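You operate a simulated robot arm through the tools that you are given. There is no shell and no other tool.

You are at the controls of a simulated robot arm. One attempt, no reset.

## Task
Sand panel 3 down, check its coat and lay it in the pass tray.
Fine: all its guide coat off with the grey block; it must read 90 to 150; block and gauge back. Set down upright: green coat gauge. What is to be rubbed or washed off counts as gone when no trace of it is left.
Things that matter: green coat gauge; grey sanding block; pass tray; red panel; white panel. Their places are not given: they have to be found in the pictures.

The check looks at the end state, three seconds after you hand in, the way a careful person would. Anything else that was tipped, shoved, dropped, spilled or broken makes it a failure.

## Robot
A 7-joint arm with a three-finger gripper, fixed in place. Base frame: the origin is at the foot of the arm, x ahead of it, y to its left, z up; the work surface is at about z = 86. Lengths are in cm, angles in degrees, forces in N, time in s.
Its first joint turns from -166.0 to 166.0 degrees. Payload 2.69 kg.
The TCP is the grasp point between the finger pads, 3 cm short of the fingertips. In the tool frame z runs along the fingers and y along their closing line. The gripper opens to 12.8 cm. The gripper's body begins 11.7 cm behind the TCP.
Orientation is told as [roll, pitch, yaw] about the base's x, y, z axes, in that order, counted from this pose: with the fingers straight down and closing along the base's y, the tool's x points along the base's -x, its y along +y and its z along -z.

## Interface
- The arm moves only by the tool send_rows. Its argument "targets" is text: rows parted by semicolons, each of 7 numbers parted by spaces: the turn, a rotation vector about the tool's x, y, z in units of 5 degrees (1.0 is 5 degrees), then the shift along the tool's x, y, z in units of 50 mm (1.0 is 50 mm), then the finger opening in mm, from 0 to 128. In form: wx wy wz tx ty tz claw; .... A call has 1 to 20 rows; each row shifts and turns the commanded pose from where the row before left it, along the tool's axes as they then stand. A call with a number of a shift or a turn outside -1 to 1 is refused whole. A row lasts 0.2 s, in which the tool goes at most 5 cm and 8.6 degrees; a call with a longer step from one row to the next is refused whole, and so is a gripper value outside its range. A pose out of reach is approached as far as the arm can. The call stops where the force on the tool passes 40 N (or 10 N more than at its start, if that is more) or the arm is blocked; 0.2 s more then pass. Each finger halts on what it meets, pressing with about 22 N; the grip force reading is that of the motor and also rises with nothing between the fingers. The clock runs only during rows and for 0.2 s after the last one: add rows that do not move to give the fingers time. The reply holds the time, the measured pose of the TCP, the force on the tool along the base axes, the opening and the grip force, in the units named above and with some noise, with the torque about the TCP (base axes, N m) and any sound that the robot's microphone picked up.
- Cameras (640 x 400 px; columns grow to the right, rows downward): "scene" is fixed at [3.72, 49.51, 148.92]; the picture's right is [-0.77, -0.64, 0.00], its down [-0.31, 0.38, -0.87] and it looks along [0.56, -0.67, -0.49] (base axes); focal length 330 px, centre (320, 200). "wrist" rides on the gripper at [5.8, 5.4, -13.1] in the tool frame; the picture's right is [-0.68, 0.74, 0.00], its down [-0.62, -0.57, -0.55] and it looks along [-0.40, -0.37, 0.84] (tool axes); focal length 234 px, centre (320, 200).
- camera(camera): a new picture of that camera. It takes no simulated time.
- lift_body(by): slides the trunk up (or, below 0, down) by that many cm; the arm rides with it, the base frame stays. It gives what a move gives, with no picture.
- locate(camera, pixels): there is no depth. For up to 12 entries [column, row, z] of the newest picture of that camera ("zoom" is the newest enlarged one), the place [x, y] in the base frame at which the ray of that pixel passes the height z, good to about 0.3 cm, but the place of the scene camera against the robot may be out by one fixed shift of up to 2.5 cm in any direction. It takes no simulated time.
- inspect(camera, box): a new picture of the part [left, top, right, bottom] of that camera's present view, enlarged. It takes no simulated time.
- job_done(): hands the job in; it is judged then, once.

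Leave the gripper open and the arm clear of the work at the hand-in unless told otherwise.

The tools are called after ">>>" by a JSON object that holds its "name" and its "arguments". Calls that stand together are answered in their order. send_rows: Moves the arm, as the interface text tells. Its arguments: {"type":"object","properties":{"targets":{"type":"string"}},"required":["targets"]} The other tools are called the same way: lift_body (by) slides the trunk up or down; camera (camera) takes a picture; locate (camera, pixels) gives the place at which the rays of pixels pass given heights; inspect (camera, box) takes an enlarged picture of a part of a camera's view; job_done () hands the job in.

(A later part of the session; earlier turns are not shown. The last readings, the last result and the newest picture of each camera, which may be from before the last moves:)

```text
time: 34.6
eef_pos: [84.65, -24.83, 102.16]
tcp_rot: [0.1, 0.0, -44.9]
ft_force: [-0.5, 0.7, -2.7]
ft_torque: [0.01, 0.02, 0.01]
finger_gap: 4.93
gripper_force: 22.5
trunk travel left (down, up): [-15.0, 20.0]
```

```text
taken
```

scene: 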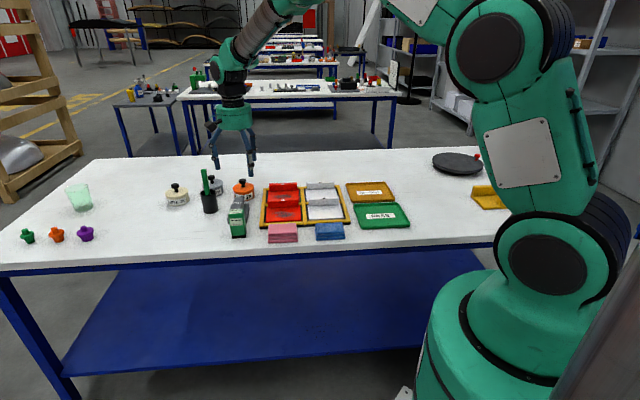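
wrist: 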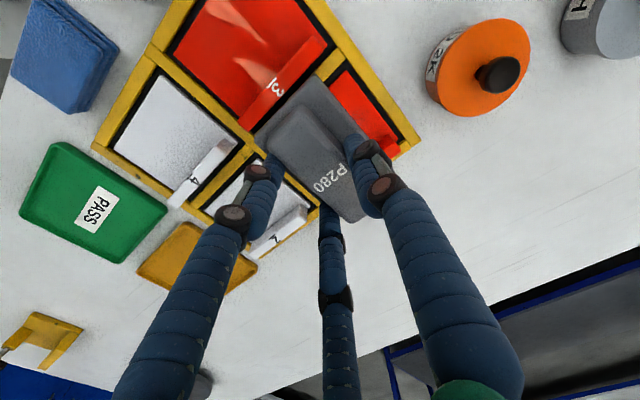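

>>> {"name": "send_rows", "arguments": {"targets": "0 0 0 0.37 0.755 0 20; 0 0 0 0.37 0.755 0 20; 0 0 0 0.37 0.755 0 20; 0 0 0 0.37 0.755 0 20; 0 0 0 0 0 0 20"}}

>>> {"name": "camera", "arguments": {"camera": "wrist"}}

>>> {"name": "inspect", "arguments": {"camera": "wrist", "box": [130, 110, 270, 240]}}

>>> {"name": "inspect", "arguments": {"camera": "scene", "box": [262, 195, 312, 228]}}

```text
time: 35.8
eef_pos: [90.19, -8.76, 102.03]
tcp_rot: [0.1, 0.0, -45.0]
ft_force: [0.9, 0.7, -1.7]
ft_torque: [-0.06, 0.03, 0.02]
finger_gap: 4.92
gripper_force: 22.1
trunk travel left (down, up): [-15.0, 20.0]
```

```text
taken
```

wrist: 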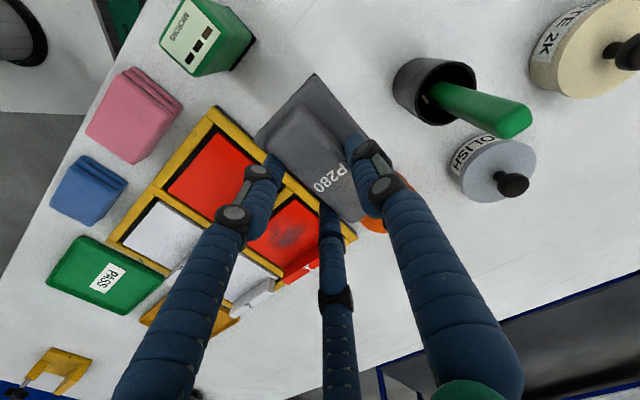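

```text
3.08 times, centred on (200, 175) of wrist
```

zoom: 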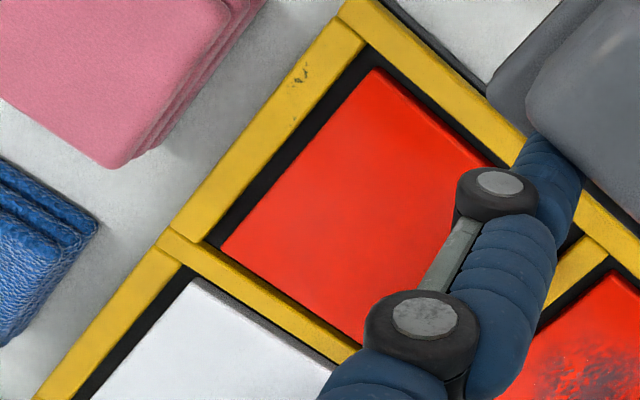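

```text
12.12 times, centred on (287, 212) of scene
```

zoom: 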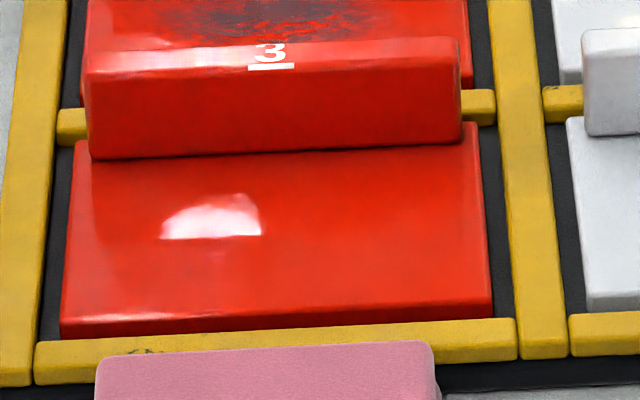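

The panel looks clean. I'm lowering the block back onto its original spot.

>>> {"name": "send_rows", "arguments": {"targets": "0 0 0 0.08 -0.03 0.4 20; 0 0 0 0 0 0.5 20; 0 0 0 0 0 0.5 20; 0 0 0 0 0 0.4 20; 0 0 0 0 0 0.1 20; 0 0 0 0 0 0.04 20; 0 0 0 0 0 0 20"}}

```text
time: 37.4
eef_pos: [89.82, -8.85, 92.39]
tcp_rot: [0.0, 0.0, -44.9]
ft_force: [0.1, 0.7, -1.3]
ft_torque: [-0.04, 0.0, -0.03]
finger_gap: 4.92
gripper_force: 21.7
trunk travel left (down, up): [-15.0, 20.0]
```

>>> {"name": "send_rows", "arguments": {"targets": "0 0 0 0 0 0.03 20; 0 0 0 0 0 0 20; 0 0 0 0 0 0.02 20; 0 0 0 0 0 0 20"}}

```text
time: 38.4
eef_pos: [89.85, -8.69, 92.15]
tcp_rot: [0.1, 0.0, -45.0]
ft_force: [0.8, -0.7, -0.7]
ft_torque: [-0.01, 0.01, -0.03]
finger_gap: 4.92
gripper_force: 21.5
trunk travel left (down, up): [-15.0, 20.0]
```

>>> {"name": "send_rows", "arguments": {"targets": "0 0 0 0 0 0.02 20; 0 0 0 0 0 0 20; 0 0 0 0 0 0 20"}}

```text
time: 39.2
eef_pos: [89.76, -8.79, 92.18]
tcp_rot: [0.1, 0.0, -45.0]
ft_force: [-0.6, 0.3, 0.2]
ft_torque: [0.0, -0.03, 0.02]
finger_gap: 4.91
gripper_force: 22.0
trunk travel left (down, up): [-15.0, 20.0]
```

Weight has gone off the tool, so the block is at the table. I'll nudge 1 mm down, open to 78 mm and rise.

>>> {"name": "send_rows", "arguments": {"targets": "0 0 0 0 0 0.01 20; 0 0 0 0 0 0 20; 0 0 0 0 0 0 56; 0 0 0 0 0 0 72; 0 0 0 0 0 0 76; 0 0 0 0 0 0 76; 0 0 0 0 0 -0.2 76; 0 0 0 0 0 -0.4 76; 0 0 0 0 0 -0.5 76; 0 0 0 0 0 -0.6 76; 0 0 0 0 0 -0.6 76; 0 0 0 0 0 0 76"}}

>>> {"name": "camera", "arguments": {"camera": "wrist"}}

>>> {"name": "camera", "arguments": {"camera": "scene"}}

```text
time: 41.8
eef_pos: [89.87, -8.82, 103.35]
tcp_rot: [0.1, -0.1, -44.9]
ft_force: [-0.5, 0.0, -0.3]
ft_torque: [0.01, -0.03, 0.03]
finger_gap: 7.59
gripper_force: 0.1
trunk travel left (down, up): [-15.0, 20.0]
```

```text
taken
```

wrist: 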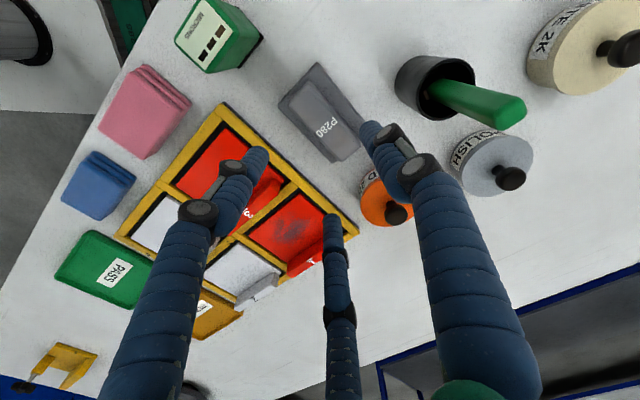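

```text
taken
```

scene: 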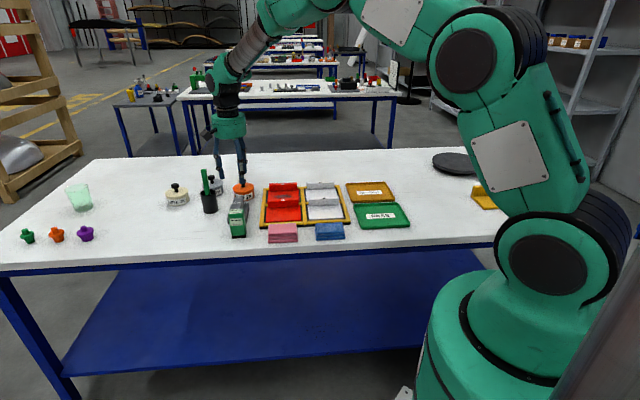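

The block is back on its spot. Next is the gauge: I'll move over it (u 56.5, v 58), rotate to yaw +45° so the thumb meets its wide face, and look.

>>> {"name": "send_rows", "arguments": {"targets": "0 0 0 0.787 -0.053 0 76; 0 0 0 0.787 -0.053 0 76; 0 0 0 0.787 -0.053 0 76; 0 0 0 0 0 0 76"}}

>>> {"name": "send_rows", "arguments": {"targets": "0 0 -1 0 0 0 76; 0 0 -1 0 0 0 76; 0 0 -1 0 0 0 76; 0 0 -1 0 0 0 76; 0 0 -1 0 0 0 76; 0 0 -1 0 0 0 76; 0 0 -1 0 0 0 76; 0 0 -1 0 0 0 76; 0 0 -1 0 0 0 76; 0 0 -1 0 0 0 76; 0 0 -1 0 0 0 76; 0 0 -1 0 0 0 76; 0 0 -1 0 0 0 76; 0 0 -1 0 0 0 76; 0 0 -1 0 0 0 76; 0 0 -1 0 0 0 76; 0 0 -1 0 0 0 76; 0 0 -1 0 0 0 76; 0 0 0 0 0 0 76"}}

>>> {"name": "camera", "arguments": {"camera": "wrist"}}

>>> {"name": "inspect", "arguments": {"camera": "scene", "box": [200, 150, 300, 250]}}

```text
time: 42.8
eef_pos: [80.81, -1.02, 103.64]
tcp_rot: [0.0, 0.0, -45.0]
ft_force: [0.0, -0.2, 0.8]
ft_torque: [-0.01, -0.03, 0.02]
finger_gap: 7.62
gripper_force: 0.1
trunk travel left (down, up): [-15.0, 20.0]
```

```text
time: 46.8
eef_pos: [80.76, -0.91, 103.68]
tcp_rot: [0.0, -0.1, 45.1]
ft_force: [0.5, -0.7, 0.5]
ft_torque: [0.0, 0.01, 0.05]
finger_gap: 7.62
gripper_force: 0.1
trunk travel left (down, up): [-15.0, 20.0]
```

```text
taken
```

wrist: 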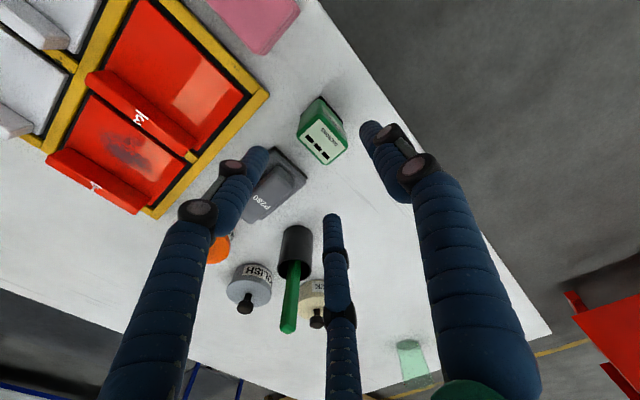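

```text
4.00 times, centred on (250, 200) of scene
```

zoom: 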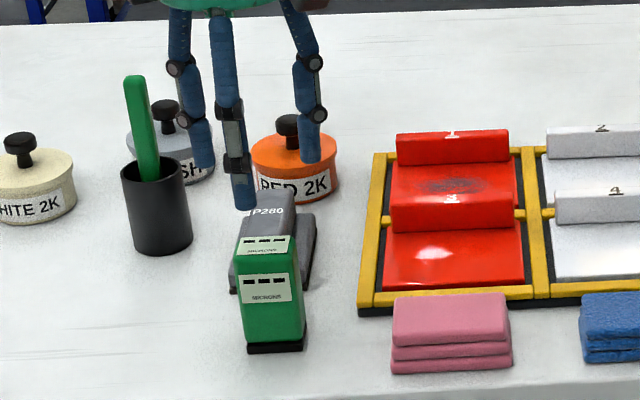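

Locating the gauge's corners in this view.

>>> {"name": "inspect", "arguments": {"camera": "wrist", "box": [280, 80, 360, 180]}}

```text
4.00 times, centred on (320, 130) of wrist
```

zoom: 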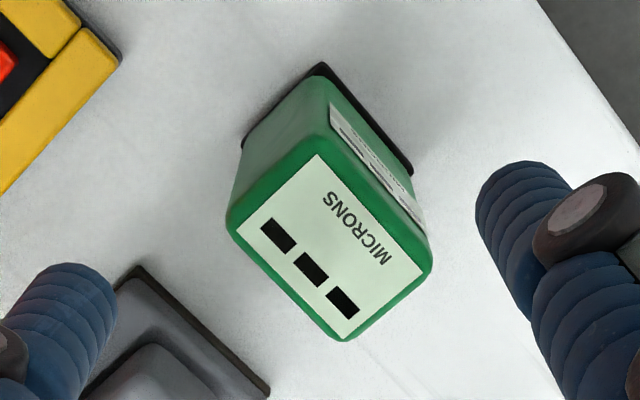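

>>> {"name": "locate", "arguments": {"camera": "zoom", "pixels": [[322, 140, 95], [226, 222, 95], [432, 262, 95], [343, 342, 95], [320, 65, 86], [240, 145, 86], [412, 172, 86]]}}

```text
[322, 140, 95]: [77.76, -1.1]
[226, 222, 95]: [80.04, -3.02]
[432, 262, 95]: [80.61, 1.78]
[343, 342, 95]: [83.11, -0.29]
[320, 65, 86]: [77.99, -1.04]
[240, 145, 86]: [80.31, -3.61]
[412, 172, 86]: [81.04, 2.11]
```

The gauge centre is at about u 56.45, v 57.45 and the TCP is nearly right. Descending around it to z≈93.5.

>>> {"name": "send_rows", "arguments": {"targets": "0 0 0 0 -0.04 0.3 76; 0 0 0 0 0 0.5 76; 0 0 0 0 0 0.5 76; 0 0 0 0 0 0.5 76; 0 0 0 0 0 0.24 76; 0 0 0 0 0 0 76"}}

>>> {"name": "camera", "arguments": {"camera": "wrist"}}

>>> {"name": "inspect", "arguments": {"camera": "scene", "box": [210, 180, 290, 250]}}

```text
time: 48.2
eef_pos: [80.9, -1.0, 93.45]
tcp_rot: [-0.1, -0.1, 45.0]
ft_force: [0.2, 0.2, 0.4]
ft_torque: [-0.03, 0.03, -0.02]
finger_gap: 7.62
gripper_force: 0.0
trunk travel left (down, up): [-15.0, 20.0]
```

```text
taken
```

wrist: 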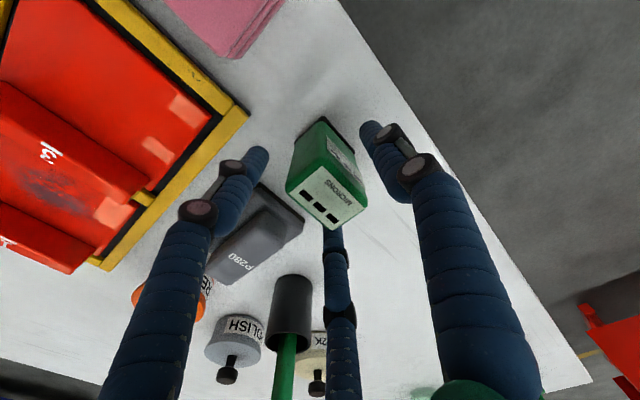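

```text
5.71 times, centred on (250, 215) of scene
```

zoom: 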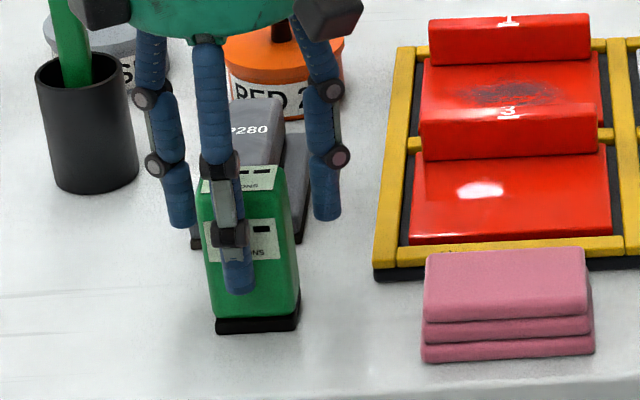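

Closing slowly around the gauge.

>>> {"name": "send_rows", "arguments": {"targets": "0 0 0 0 0 0 66; 0 0 0 0 0 0 58; 0 0 0 0 0 0 52; 0 0 0 0 0 0 48; 0 0 0 0 0 0 44; 0 0 0 0 0 0 41; 0 0 0 0 0 0 38; 0 0 0 0 0 0 34; 0 0 0 0 0 0 28; 0 0 0 0 0 0 20; 0 0 0 0 0 0 20"}}

>>> {"name": "camera", "arguments": {"camera": "wrist"}}

>>> {"name": "inspect", "arguments": {"camera": "scene", "box": [210, 180, 290, 250]}}

```text
time: 50.6
eef_pos: [80.83, -1.13, 93.46]
tcp_rot: [0.0, -0.1, 45.0]
ft_force: [-0.2, 0.3, 1.7]
ft_torque: [0.01, 0.01, -0.04]
finger_gap: 4.76
gripper_force: 21.9
trunk travel left (down, up): [-15.0, 20.0]
```

```text
taken
```

wrist: 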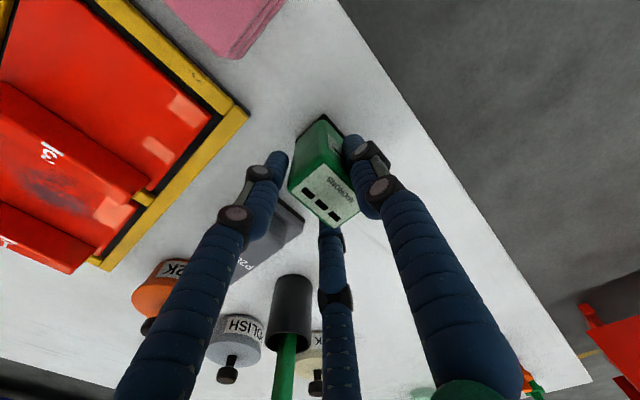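

```text
5.71 times, centred on (250, 215) of scene
```

zoom: 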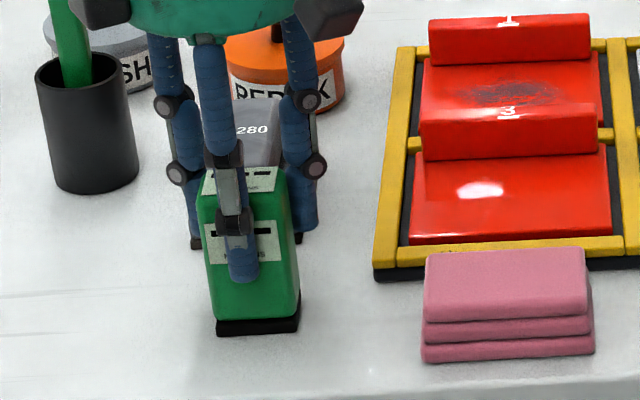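

Gripped at 4.76 cm. Lifting carefully.

>>> {"name": "send_rows", "arguments": {"targets": "0 0 0 0 0 -0.1 20; 0 0 0 0 0 -0.2 20; 0 0 0 0 0 -0.3 20; 0 0 0 0 0 0 20"}}

>>> {"name": "inspect", "arguments": {"camera": "scene", "box": [210, 170, 290, 250]}}

>>> {"name": "inspect", "arguments": {"camera": "wrist", "box": [260, 100, 380, 240]}}

```text
time: 51.6
eef_pos: [80.9, -1.03, 96.31]
tcp_rot: [0.1, 0.0, 45.0]
ft_force: [-0.1, 0.7, -1.5]
ft_torque: [-0.01, -0.01, -0.01]
finger_gap: 4.72
gripper_force: 22.2
trunk travel left (down, up): [-15.0, 20.0]
```

```text
5.00 times, centred on (250, 210) of scene
```

zoom: 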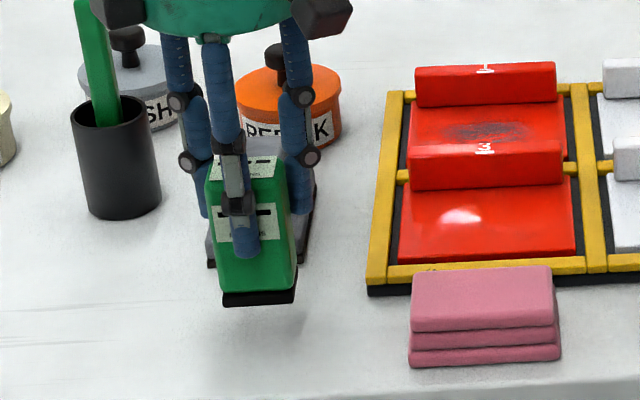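

```text
2.86 times, centred on (320, 170) of wrist
```

zoom: 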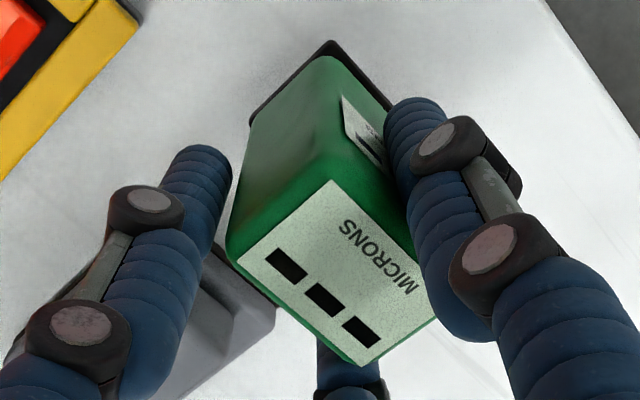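

Held upright. Carrying it to over the middle of panel 3.

>>> {"name": "send_rows", "arguments": {"targets": "0 0 0 0 0 -0.4 20; 0 0 0 0 0 -0.4 20; 0 0 0 0.685 -0.42 0 20; 0 0 0 0.685 -0.42 0 20; 0 0 0 0.685 -0.42 0 20; 0 0 0 0.685 -0.42 0 20; 0 0 0 0 0 0.4 20; 0 0 0 0 0 0.35 20; 0 0 0 0 0 0 20"}}

>>> {"name": "inspect", "arguments": {"camera": "scene", "box": [240, 160, 340, 240]}}

```text
time: 53.6
eef_pos: [77.48, -16.66, 96.77]
tcp_rot: [0.0, 0.1, 45.0]
ft_force: [0.1, -0.2, -1.8]
ft_torque: [-0.04, 0.01, 0.01]
finger_gap: 4.71
gripper_force: 22.2
trunk travel left (down, up): [-15.0, 20.0]
```

```text
5.00 times, centred on (290, 200) of scene
```

zoom: 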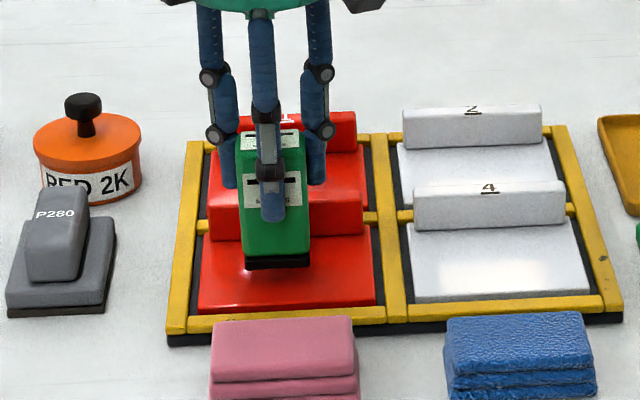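

>>> {"name": "send_rows", "arguments": {"targets": "0 0 0 0 0 0.15 20; 0 0 0 0 0 0.1 20; 0 0 0 0 0 0.04 20; 0 0 0 0 0 0 20"}}

```text
time: 54.6
eef_pos: [77.3, -16.78, 95.16]
tcp_rot: [0.0, -0.1, 45.0]
ft_force: [0.2, 0.3, 0.5]
ft_torque: [0.04, 0.04, 0.0]
finger_gap: 4.73
gripper_force: 21.9
trunk travel left (down, up): [-15.0, 20.0]
```

Force has moved from −1.8 to +0.5, so it's on the panel. I'll press slightly and read the display.

>>> {"name": "send_rows", "arguments": {"targets": "0 0 0 0 0 0.02 20; 0 0 0 0 0 0 20; 0 0 0 0 0 0 20"}}

>>> {"name": "inspect", "arguments": {"camera": "wrist", "box": [280, 130, 370, 230]}}

>>> {"name": "inspect", "arguments": {"camera": "scene", "box": [270, 175, 320, 225]}}

```text
time: 55.4
eef_pos: [77.31, -16.65, 95.25]
tcp_rot: [-0.2, -0.1, 45.0]
ft_force: [-0.2, 0.9, 9.5]
ft_torque: [0.2, 0.26, 0.03]
finger_gap: 4.72
gripper_force: 22.2
trunk travel left (down, up): [-15.0, 20.0]
```

```text
4.00 times, centred on (325, 180) of wrist
```

zoom: 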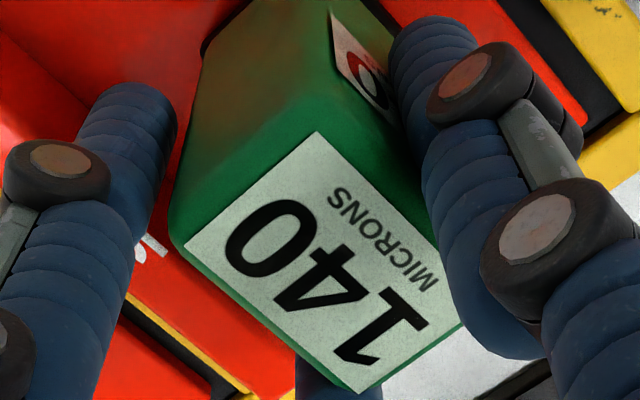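

```text
8.00 times, centred on (295, 200) of scene
```

zoom: 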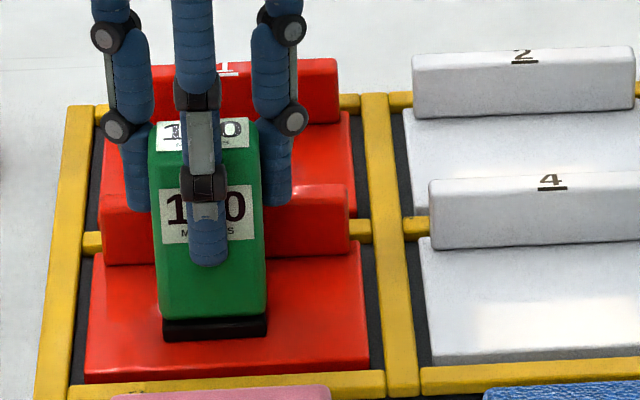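

The gauge reads 140 microns, inside 90–150. I'm lifting it and returning it to its place.

>>> {"name": "send_rows", "arguments": {"targets": "0 0 0 0 0 -0.2 20; 0 0 0 0 0 -0.4 20; 0 0 0 0 0 -0.4 20; 0 0 0 -0.6735 0.4245 0 20; 0 0 0 -0.6735 0.4245 0 20; 0 0 0 -0.6735 0.4245 0 20; 0 0 0 -0.6735 0.4245 0 20; 0 0 0 0 0 0.5 20; 0 0 0 0 0 0.5 20; 0 0 0 0 0 0.1 20; 0 0 0 0 0 0 20"}}

>>> {"name": "inspect", "arguments": {"camera": "scene", "box": [210, 170, 310, 250]}}

```text
time: 57.8
eef_pos: [80.61, -1.26, 94.6]
tcp_rot: [0.1, -0.2, 45.0]
ft_force: [0.1, 0.6, -1.5]
ft_torque: [0.01, -0.01, -0.01]
finger_gap: 4.73
gripper_force: 22.3
trunk travel left (down, up): [-15.0, 20.0]
```

```text
5.00 times, centred on (260, 210) of scene
```

zoom: 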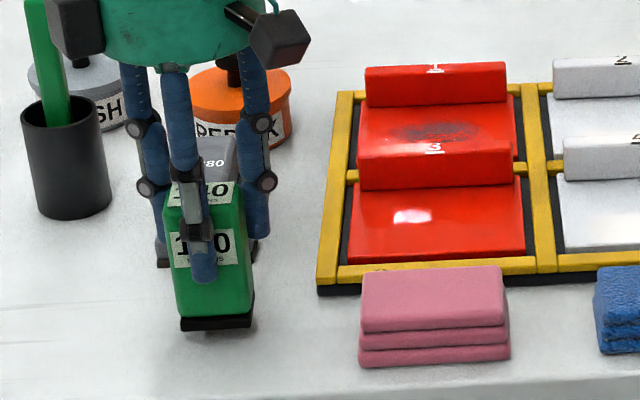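

>>> {"name": "send_rows", "arguments": {"targets": "0 0 0 -0.04 0 0.1 20; 0 0 0 0 0 0.08 20; 0 0 0 0 0 0.02 20; 0 0 0 0 0 0 20"}}

```text
time: 58.8
eef_pos: [80.91, -1.04, 93.56]
tcp_rot: [0.0, 0.0, 45.0]
ft_force: [0.4, 0.2, -1.7]
ft_torque: [-0.02, -0.02, -0.01]
finger_gap: 4.71
gripper_force: 22.1
trunk travel left (down, up): [-15.0, 20.0]
```

>>> {"name": "send_rows", "arguments": {"targets": "0 0 0 0 0 0.02 20; 0 0 0 0 0 0 20; 0 0 0 0 0 0.015 20; 0 0 0 0 0 0 20"}}

```text
time: 59.8
eef_pos: [80.93, -0.97, 93.44]
tcp_rot: [0.0, -0.1, 45.0]
ft_force: [0.3, 0.0, -0.8]
ft_torque: [0.02, 0.0, 0.03]
finger_gap: 4.7
gripper_force: 22.0
trunk travel left (down, up): [-15.0, 20.0]
```

>>> {"name": "send_rows", "arguments": {"targets": "0 0 0 0 0 0.015 20; 0 0 0 0 0 0 20; 0 0 0 0 0 0 20"}}

```text
time: 60.6
eef_pos: [80.83, -1.07, 93.4]
tcp_rot: [-0.1, 0.0, 45.0]
ft_force: [0.9, 0.0, 7.5]
ft_torque: [0.07, 0.1, -0.03]
finger_gap: 4.72
gripper_force: 21.9
trunk travel left (down, up): [-15.0, 20.0]
```

Seated on the table at 7.5 N. I'll ease off, open gradually and rise.

>>> {"name": "send_rows", "arguments": {"targets": "0 0 0 0 0 -0.01 20; 0 0 0 0 0 0 46; 0 0 0 0 0 0 52; 0 0 0 0 0 0 60; 0 0 0 0 0 0 70; 0 0 0 0 0 0 78; 0 0 0 0 0 0 78; 0 0 0 0 0 -0.3 78; 0 0 0 0 0 -0.5 78; 0 0 0 0 0 -0.6 78; 0 0 0 0 0 -0.6 78; 0 0 0 0 0 0 78"}}

>>> {"name": "camera", "arguments": {"camera": "wrist"}}

>>> {"name": "inspect", "arguments": {"camera": "scene", "box": [190, 150, 310, 250]}}

```text
time: 63.2
eef_pos: [80.99, -0.87, 103.5]
tcp_rot: [0.0, -0.1, 44.9]
ft_force: [-0.3, 0.2, 0.6]
ft_torque: [-0.03, -0.03, 0.02]
finger_gap: 7.82
gripper_force: 0.1
trunk travel left (down, up): [-15.0, 20.0]
```

```text
taken
```

wrist: 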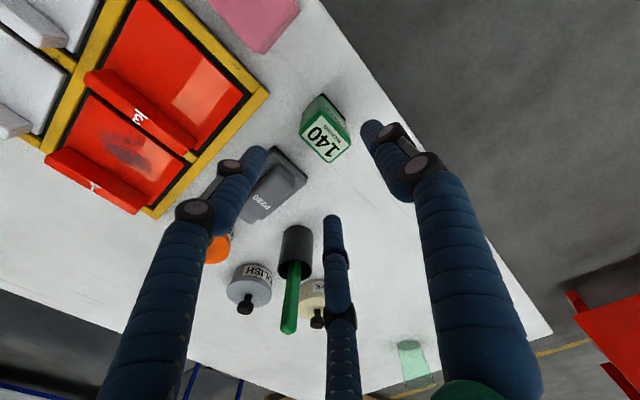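

```text
4.00 times, centred on (250, 200) of scene
```

zoom: 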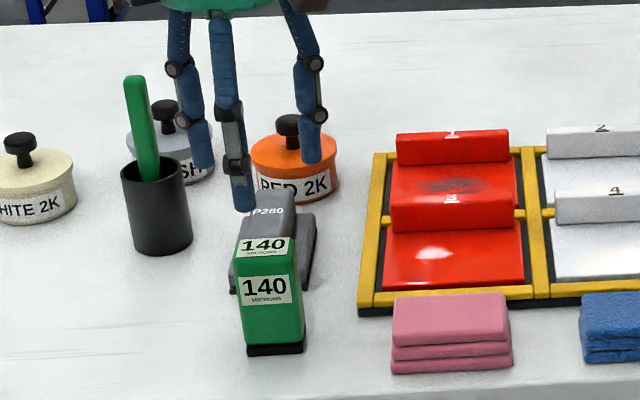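

The gauge is back upright at its spot. I'll check the sanded surface closely once more before moving the panel.

>>> {"name": "inspect", "arguments": {"camera": "wrist", "box": [80, 0, 270, 150]}}

>>> {"name": "inspect", "arguments": {"camera": "scene", "box": [262, 195, 312, 228]}}

```text
2.67 times, centred on (175, 75) of wrist
```

zoom: 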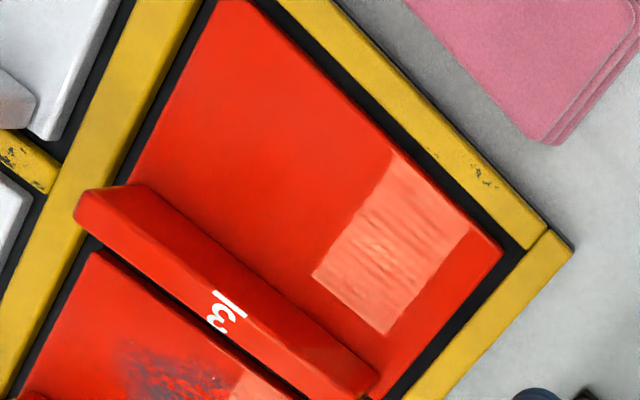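

```text
12.12 times, centred on (287, 212) of scene
```

zoom: 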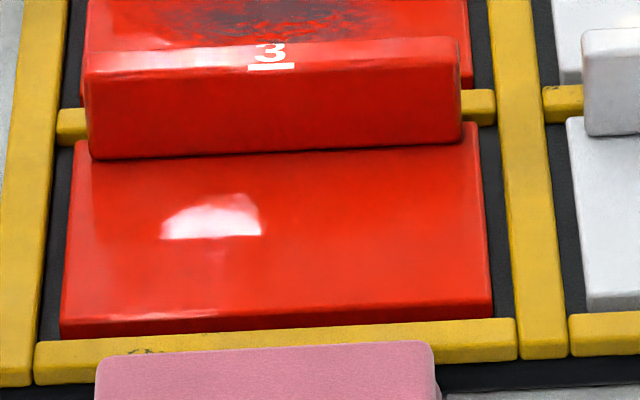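

The surface is clean from both views. Next is the panel's rail, which I'll grip across its thickness along v. I'll move above it and look.

>>> {"name": "send_rows", "arguments": {"targets": "0 0 0 0.558 -0.54 0 78; 0 0 0 0.558 -0.54 0 78; 0 0 0 0.558 -0.54 0 78; 0 0 0 0.558 -0.54 0 78; 0 0 0 0.558 -0.54 0 78; 0 0 0 0 0 0 70"}}

>>> {"name": "camera", "arguments": {"camera": "wrist"}}

>>> {"name": "inspect", "arguments": {"camera": "wrist", "box": [220, 40, 400, 220]}}

>>> {"name": "inspect", "arguments": {"camera": "scene", "box": [250, 150, 350, 240]}}

```text
time: 64.6
eef_pos: [80.51, -20.39, 103.29]
tcp_rot: [0.0, -0.1, 45.1]
ft_force: [0.6, -0.8, 0.3]
ft_torque: [0.05, 0.03, -0.01]
finger_gap: 7.03
gripper_force: 0.1
trunk travel left (down, up): [-15.0, 20.0]
```

```text
taken
```

wrist: 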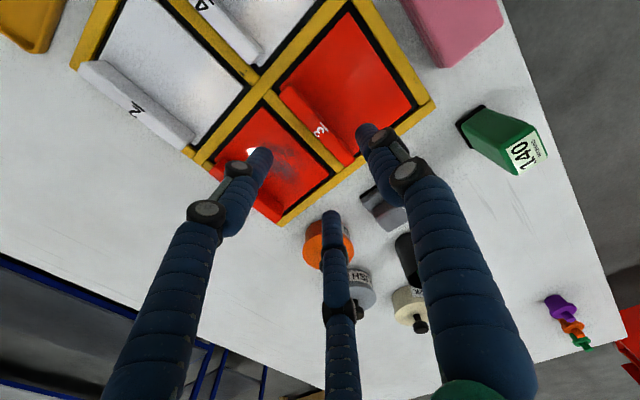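

```text
2.22 times, centred on (310, 130) of wrist
```

zoom: 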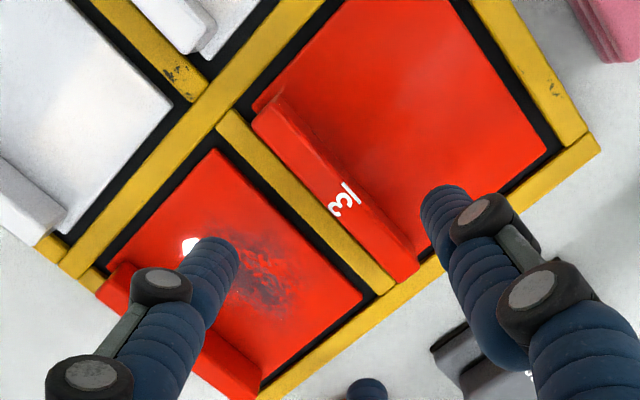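

```text
4.44 times, centred on (300, 195) of scene
```

zoom: 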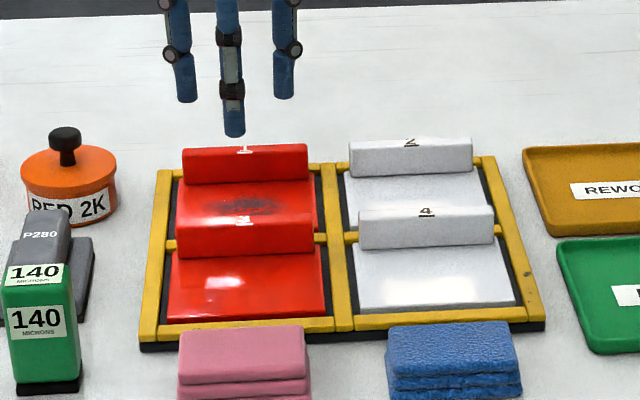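

>>> {"name": "inspect", "arguments": {"camera": "wrist", "box": [270, 70, 370, 180]}}

```text
3.64 times, centred on (320, 125) of wrist
```

zoom: 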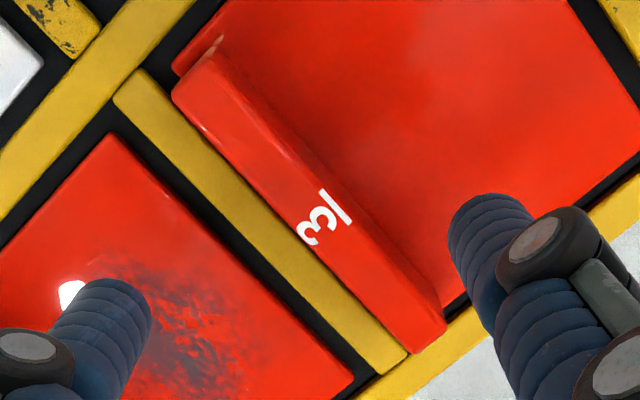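

>>> {"name": "locate", "arguments": {"camera": "zoom", "pixels": [[208, 55, 90.4], [173, 92, 90.4], [443, 325, 90.4], [415, 352, 90.4], [143, 70, 87], [115, 97, 87], [405, 350, 87], [378, 372, 87], [110, 135, 87.6], [355, 378, 87.6]]}}

```text
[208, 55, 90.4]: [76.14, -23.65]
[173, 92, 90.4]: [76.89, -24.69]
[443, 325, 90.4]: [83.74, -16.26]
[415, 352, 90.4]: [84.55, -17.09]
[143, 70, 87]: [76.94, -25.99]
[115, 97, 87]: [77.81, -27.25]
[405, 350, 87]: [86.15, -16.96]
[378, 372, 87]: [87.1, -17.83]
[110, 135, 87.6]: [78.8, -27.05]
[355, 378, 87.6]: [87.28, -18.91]
```

The rail is about v 70.6–71.9, u 37–47.7, centred near v 71.2. I'm setting the TCP to v≈71.7 with a 58 mm opening and descending.

>>> {"name": "send_rows", "arguments": {"targets": "0 0 0 0.03 -0.07 0.3 58; 0 0 0 0 0 0.5 58; 0 0 0 0 0 0.5 58; 0 0 0 0 0 0.5 58; 0 0 0 0 0 0.2 58; 0 0 0 0 0 0.1 58; 0 0 0 0 0 0 58"}}

>>> {"name": "inspect", "arguments": {"camera": "wrist", "box": [230, 80, 390, 240]}}

>>> {"name": "inspect", "arguments": {"camera": "scene", "box": [255, 170, 325, 230]}}

```text
time: 66.2
eef_pos: [80.58, -20.67, 92.79]
tcp_rot: [0.0, -0.1, 45.0]
ft_force: [0.4, -0.5, -0.4]
ft_torque: [-0.04, -0.02, -0.01]
finger_gap: 5.82
gripper_force: 0.0
trunk travel left (down, up): [-15.0, 20.0]
```

```text
2.50 times, centred on (310, 160) of wrist
```

zoom: 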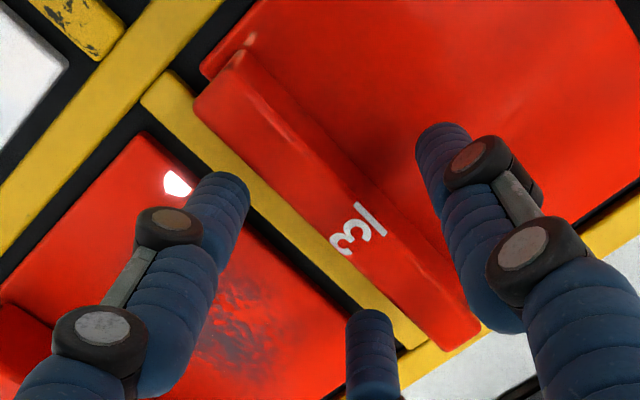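

```text
6.67 times, centred on (290, 200) of scene
```

zoom: 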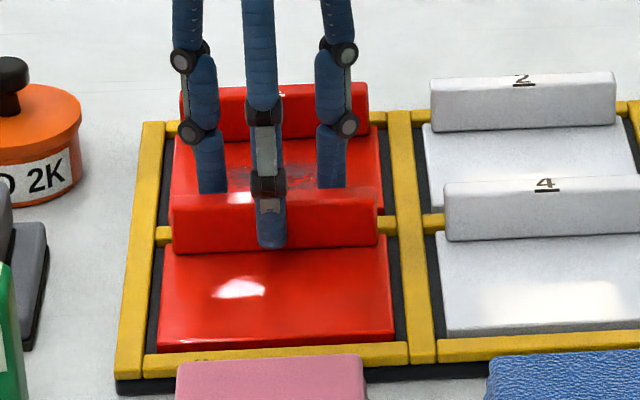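

Fingers straddle the rail. I'll go down another 0.5 cm and close.

>>> {"name": "send_rows", "arguments": {"targets": "0 0 0 0 0 0.09 58; 0 0 0 0 0 0 50; 0 0 0 0 0 0 44; 0 0 0 0 0 0 38; 0 0 0 0 0 0 33; 0 0 0 0 0 0 28; 0 0 0 0 0 0 22; 0 0 0 0 0 0 14; 0 0 0 0 0 0 8; 0 0 0 0 0 0 8"}}

>>> {"name": "inspect", "arguments": {"camera": "wrist", "box": [230, 80, 390, 240]}}

>>> {"name": "inspect", "arguments": {"camera": "scene", "box": [255, 170, 325, 230]}}

```text
time: 68.4
eef_pos: [80.7, -20.64, 92.23]
tcp_rot: [0.0, -0.2, 45.1]
ft_force: [0.9, -0.9, 1.1]
ft_torque: [0.03, 0.05, 0.01]
finger_gap: 2.57
gripper_force: 22.1
trunk travel left (down, up): [-15.0, 20.0]
```

```text
2.50 times, centred on (310, 160) of wrist
```

zoom: 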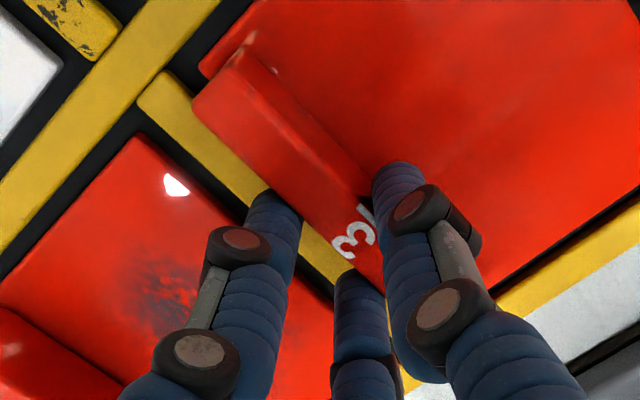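

```text
6.67 times, centred on (290, 200) of scene
```

zoom: 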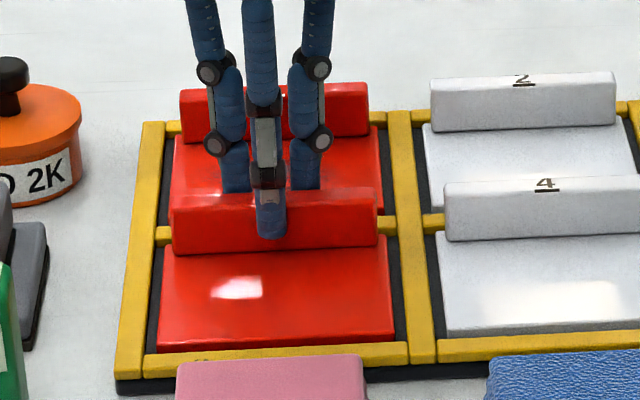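

Gripped at 2.57 cm, 22 N. Lifting slowly.

>>> {"name": "send_rows", "arguments": {"targets": "0 0 0 0 0 -0.06 8; 0 0 0 0 0 -0.1 8; 0 0 0 0 0 -0.1 8; 0 0 0 0 0 0 8"}}

>>> {"name": "inspect", "arguments": {"camera": "scene", "box": [255, 170, 325, 230]}}

```text
time: 69.4
eef_pos: [80.75, -20.75, 93.76]
tcp_rot: [0.0, 0.0, 45.1]
ft_force: [-0.6, 0.3, -2.7]
ft_torque: [-0.06, -0.06, 0.0]
finger_gap: 2.58
gripper_force: 21.7
trunk travel left (down, up): [-15.0, 20.0]
```

```text
6.67 times, centred on (290, 200) of scene
```

zoom: 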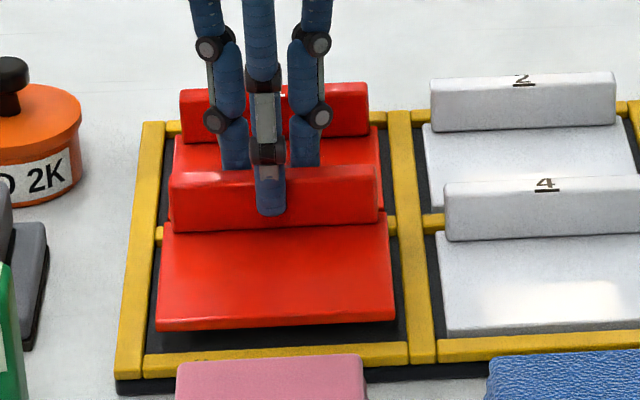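

The panel came up level (about 0.27 kg). I'll raise it well clear and move part-way toward the pass tray, then look.

>>> {"name": "send_rows", "arguments": {"targets": "0 0 0 0 0 -0.3 8; 0 0 0 0 0 -0.5 8; 0 0 0 0 0 -0.6 8; 0 0 0 0 0 -0.4 8; 0 0 0 0.6 0 0 8; 0 0 0 0.7 0 0 8; 0 0 0 0.7 0 0 8; 0 0 0 0 0 0 8"}}

>>> {"name": "camera", "arguments": {"camera": "wrist"}}

>>> {"name": "inspect", "arguments": {"camera": "scene", "box": [260, 130, 420, 250]}}

```text
time: 71.2
eef_pos: [73.41, -28.08, 102.78]
tcp_rot: [0.0, -0.2, 45.0]
ft_force: [0.1, 0.1, -1.6]
ft_torque: [-0.03, -0.07, 0.03]
finger_gap: 2.59
gripper_force: 22.1
trunk travel left (down, up): [-15.0, 20.0]
```

```text
taken
```

wrist: 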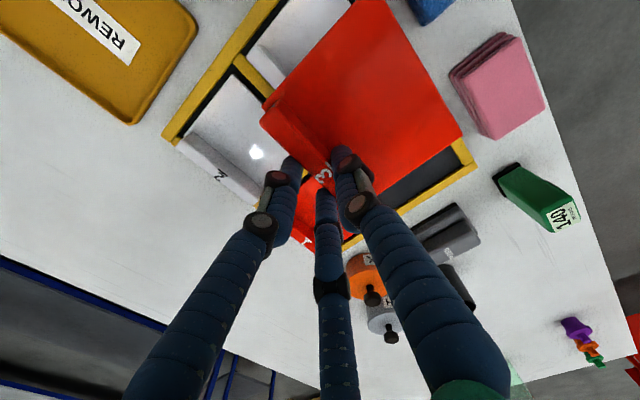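

```text
3.33 times, centred on (340, 190) of scene
```

zoom: 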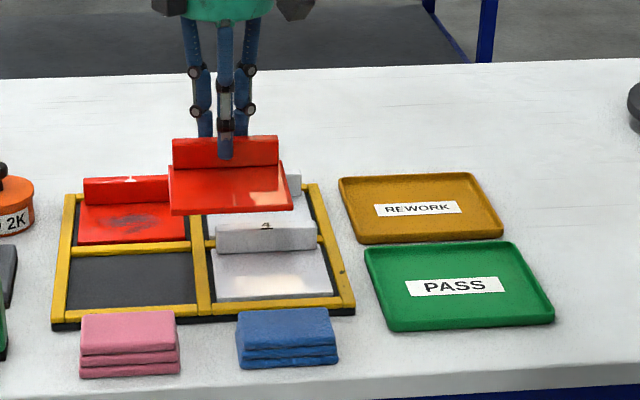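

To see the whole pass tray past the held panel, I'll shift −v by 14 cm and take a wrist picture.

>>> {"name": "send_rows", "arguments": {"targets": "0 0 0 0 0.7 -0.1 8; 0 0 0 0 0.7 -0.1 8; 0 0 0 0 0.7 -0.1 8; 0 0 0 0 0.7 0 8; 0 0 0 0 0 0 8"}}

>>> {"name": "camera", "arguments": {"camera": "wrist"}}

>>> {"name": "camera", "arguments": {"camera": "scene"}}

```text
time: 72.4
eef_pos: [63.52, -18.04, 104.21]
tcp_rot: [0.0, -0.1, 44.9]
ft_force: [-0.8, 0.3, -1.6]
ft_torque: [-0.1, -0.08, 0.0]
finger_gap: 2.57
gripper_force: 21.8
trunk travel left (down, up): [-15.0, 20.0]
```

```text
taken
```

wrist: 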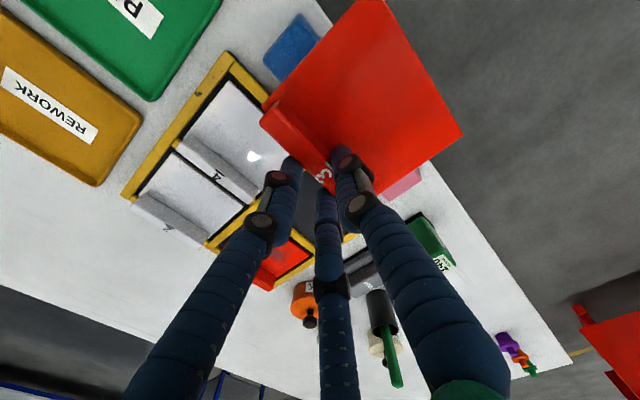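

```text
taken
```

scene: 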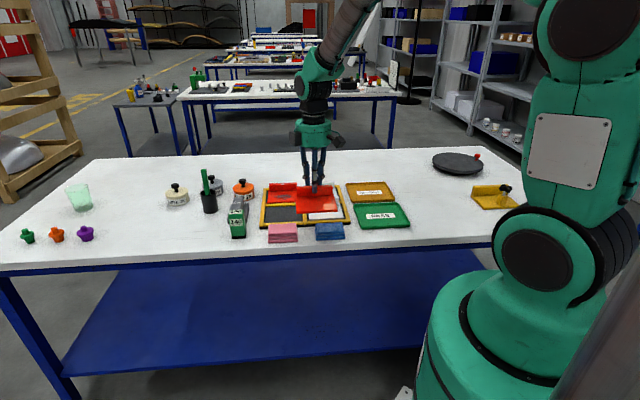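

>>> {"name": "send_rows", "arguments": {"targets": "0 0 0 0.75 0 -0.1 8; 0 0 0 0.75 0.2 -0.1 8; 0 0 0 0.5 0.2 0 8; 0 0 0 0 0 0 8"}}

>>> {"name": "camera", "arguments": {"camera": "wrist"}}

```text
time: 73.4
eef_pos: [55.16, -23.85, 105.31]
tcp_rot: [-0.1, -0.2, 45.0]
ft_force: [-0.1, -0.3, -2.0]
ft_torque: [-0.05, -0.07, -0.05]
finger_gap: 2.57
gripper_force: 22.0
trunk travel left (down, up): [-15.0, 20.0]
```

```text
taken
```

wrist: 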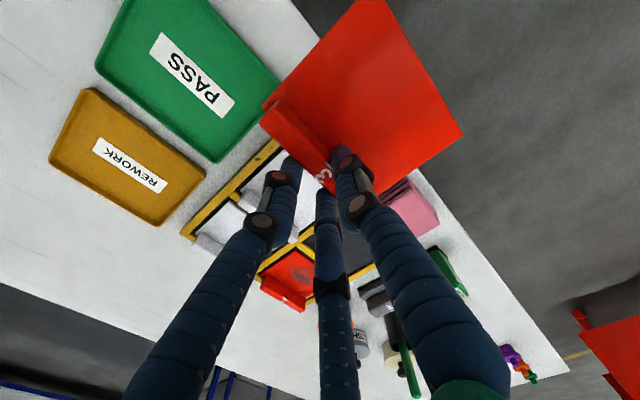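

>>> {"name": "inspect", "arguments": {"camera": "wrist", "box": [80, 0, 300, 170]}}

```text
2.35 times, centred on (190, 85) of wrist
```

zoom: 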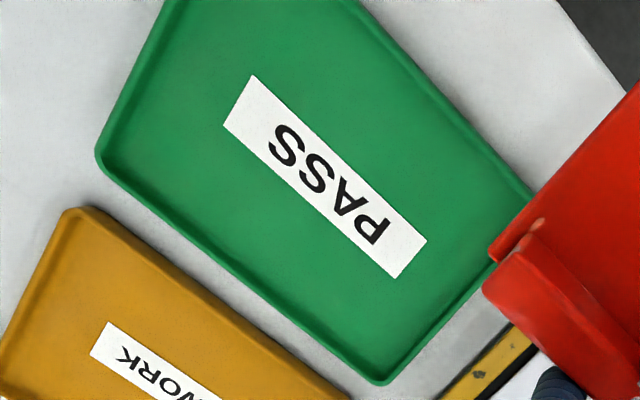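

>>> {"name": "locate", "arguments": {"camera": "zoom", "pixels": [[112, 163, 86.5], [378, 374, 86.5], [522, 205, 86.5], [168, 20, 86.5], [340, 5, 86.5], [252, 76, 86.5], [427, 240, 86.5], [395, 278, 86.5], [224, 123, 86.5], [400, 60, 86.5], [97, 150, 87.5], [380, 385, 87.5]]}}

```text
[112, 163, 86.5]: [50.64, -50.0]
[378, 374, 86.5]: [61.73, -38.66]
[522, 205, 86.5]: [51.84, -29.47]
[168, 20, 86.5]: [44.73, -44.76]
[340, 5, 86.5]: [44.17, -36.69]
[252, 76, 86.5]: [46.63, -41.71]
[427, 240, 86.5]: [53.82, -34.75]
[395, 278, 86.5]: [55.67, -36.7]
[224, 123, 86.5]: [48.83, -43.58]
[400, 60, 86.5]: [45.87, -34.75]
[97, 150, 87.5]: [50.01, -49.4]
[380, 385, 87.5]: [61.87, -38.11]
```

The tray's inside spans about u 0.2–16.1, v 57.2–71.1, centred near (8.3, 64.1). I'm moving the panel over the centre and lowering part-way.

>>> {"name": "send_rows", "arguments": {"targets": "0 0 0 0.562 -0.513 0 8; 0 0 0 0.562 -0.513 0 8; 0 0 0 0.562 -0.513 0 8; 0 0 0 0.562 -0.513 0 8; 0 0 0 0.562 -0.513 0 8; 0 0 0 0 0 0.5 8; 0 0 0 0 0 0.5 8; 0 0 0 0 0 0.5 8; 0 0 0 0 0 0.5 8; 0 0 0 0 0 0 8"}}

>>> {"name": "camera", "arguments": {"camera": "wrist"}}

>>> {"name": "inspect", "arguments": {"camera": "scene", "box": [330, 160, 430, 250]}}

```text
time: 75.6
eef_pos: [54.45, -42.68, 95.14]
tcp_rot: [0.0, -0.1, 44.9]
ft_force: [0.1, -0.2, -2.8]
ft_torque: [-0.05, -0.03, -0.01]
finger_gap: 2.54
gripper_force: 22.0
trunk travel left (down, up): [-15.0, 20.0]
```

```text
taken
```

wrist: 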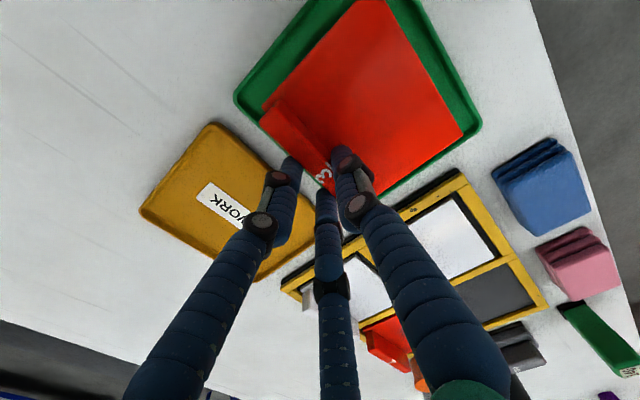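

```text
4.44 times, centred on (380, 205) of scene
```

zoom: 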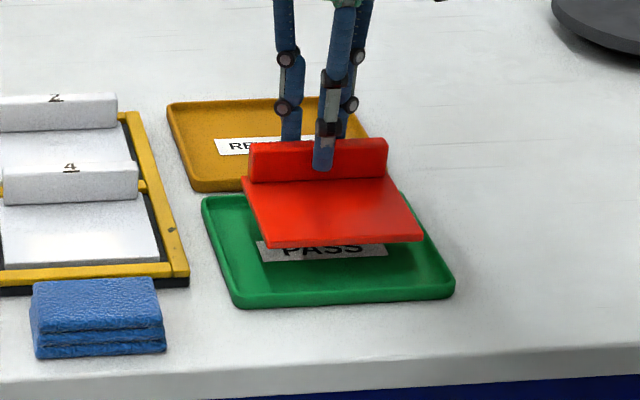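

Well aligned with the tray. Lowering.

>>> {"name": "send_rows", "arguments": {"targets": "0 0 0 0 0 0.3 8; 0 0 0 0 0 0.15 8; 0 0 0 0 0 0.1 8; 0 0 0 0 0 0 8"}}

```text
time: 76.6
eef_pos: [54.5, -42.65, 92.38]
tcp_rot: [0.0, -0.2, 45.0]
ft_force: [-0.3, -0.5, -2.8]
ft_torque: [-0.09, -0.06, 0.0]
finger_gap: 2.57
gripper_force: 22.1
trunk travel left (down, up): [-15.0, 20.0]
```

>>> {"name": "send_rows", "arguments": {"targets": "0 0 0 0 0 0.04 8; 0 0 0 0 0 0 8; 0 0 0 0 0 0.03 8; 0 0 0 0 0 0 8"}}

```text
time: 77.6
eef_pos: [54.48, -42.7, 92.03]
tcp_rot: [0.0, -0.2, 45.0]
ft_force: [-0.2, 0.4, -3.3]
ft_torque: [-0.05, -0.08, 0.04]
finger_gap: 2.54
gripper_force: 22.3
trunk travel left (down, up): [-15.0, 20.0]
```

>>> {"name": "send_rows", "arguments": {"targets": "0 0 0 0 0 0.03 8; 0 0 0 0 0 0 8; 0 0 0 0 0 0.03 8; 0 0 0 0 0 0 8"}}

>>> {"name": "inspect", "arguments": {"camera": "scene", "box": [340, 180, 420, 250]}}

```text
time: 78.6
eef_pos: [54.55, -42.75, 91.65]
tcp_rot: [0.0, -0.1, 45.0]
ft_force: [-0.1, -0.5, 0.3]
ft_torque: [0.09, 0.05, -0.02]
finger_gap: 2.55
gripper_force: 21.9
trunk travel left (down, up): [-15.0, 20.0]
```

```text
5.71 times, centred on (380, 215) of scene
```

zoom: 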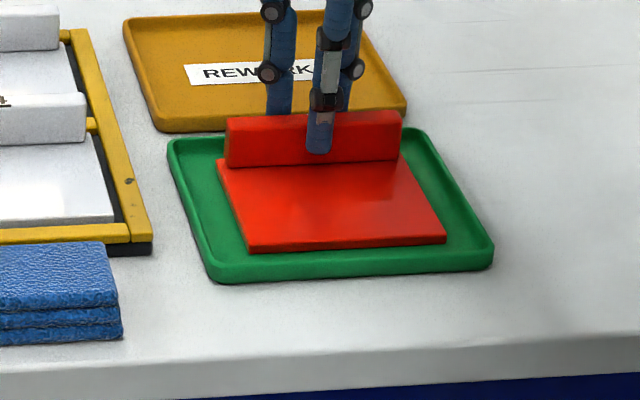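

The panel is inside the tray and just touching down. I'll lower 1 mm, open a little, and rise.

>>> {"name": "send_rows", "arguments": {"targets": "0 0 0 0 0 0.015 8; 0 0 0 0 0 0 8; 0 0 0 0 0 0 30; 0 0 0 0 0 0 38; 0 0 0 0 0 0 43; 0 0 0 0 0 0 43; 0 0 0 0 0 -0.1 43; 0 0 0 0 0 -0.2 43; 0 0 0 0 0 -0.4 43; 0 0 0 0 0 -0.6 43; 0 0 0 0 0 -0.6 43; 0 0 0 0 0 -0.6 60; 0 0 0 0 0 0 80"}}

>>> {"name": "camera", "arguments": {"camera": "wrist"}}

>>> {"name": "inspect", "arguments": {"camera": "scene", "box": [330, 160, 430, 250]}}

```text
time: 81.4
eef_pos: [54.33, -42.9, 104.12]
tcp_rot: [0.1, -0.1, 44.9]
ft_force: [-1.2, 0.4, -0.1]
ft_torque: [-0.02, -0.04, -0.01]
finger_gap: 7.98
gripper_force: 0.0
trunk travel left (down, up): [-15.0, 20.0]
```

```text
taken
```

wrist: 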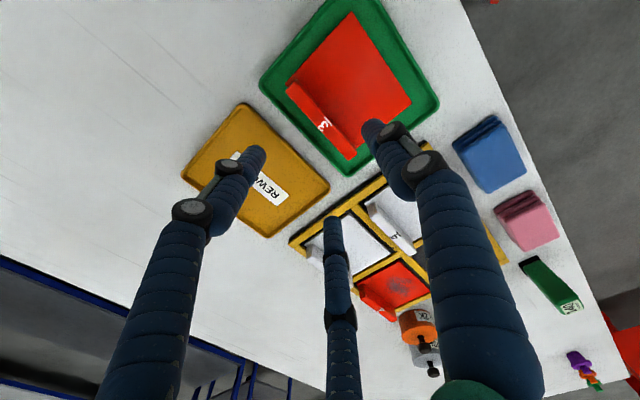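

```text
4.44 times, centred on (380, 205) of scene
```

zoom: 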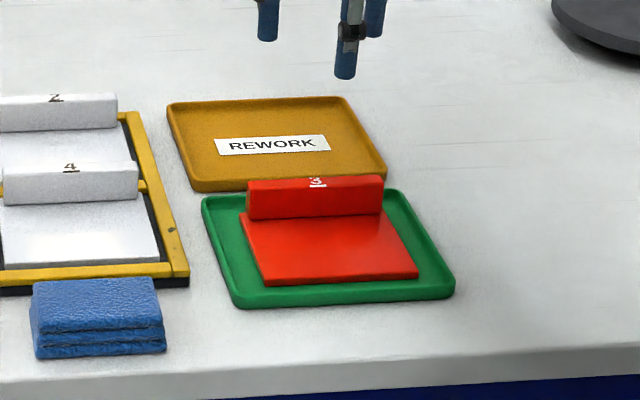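

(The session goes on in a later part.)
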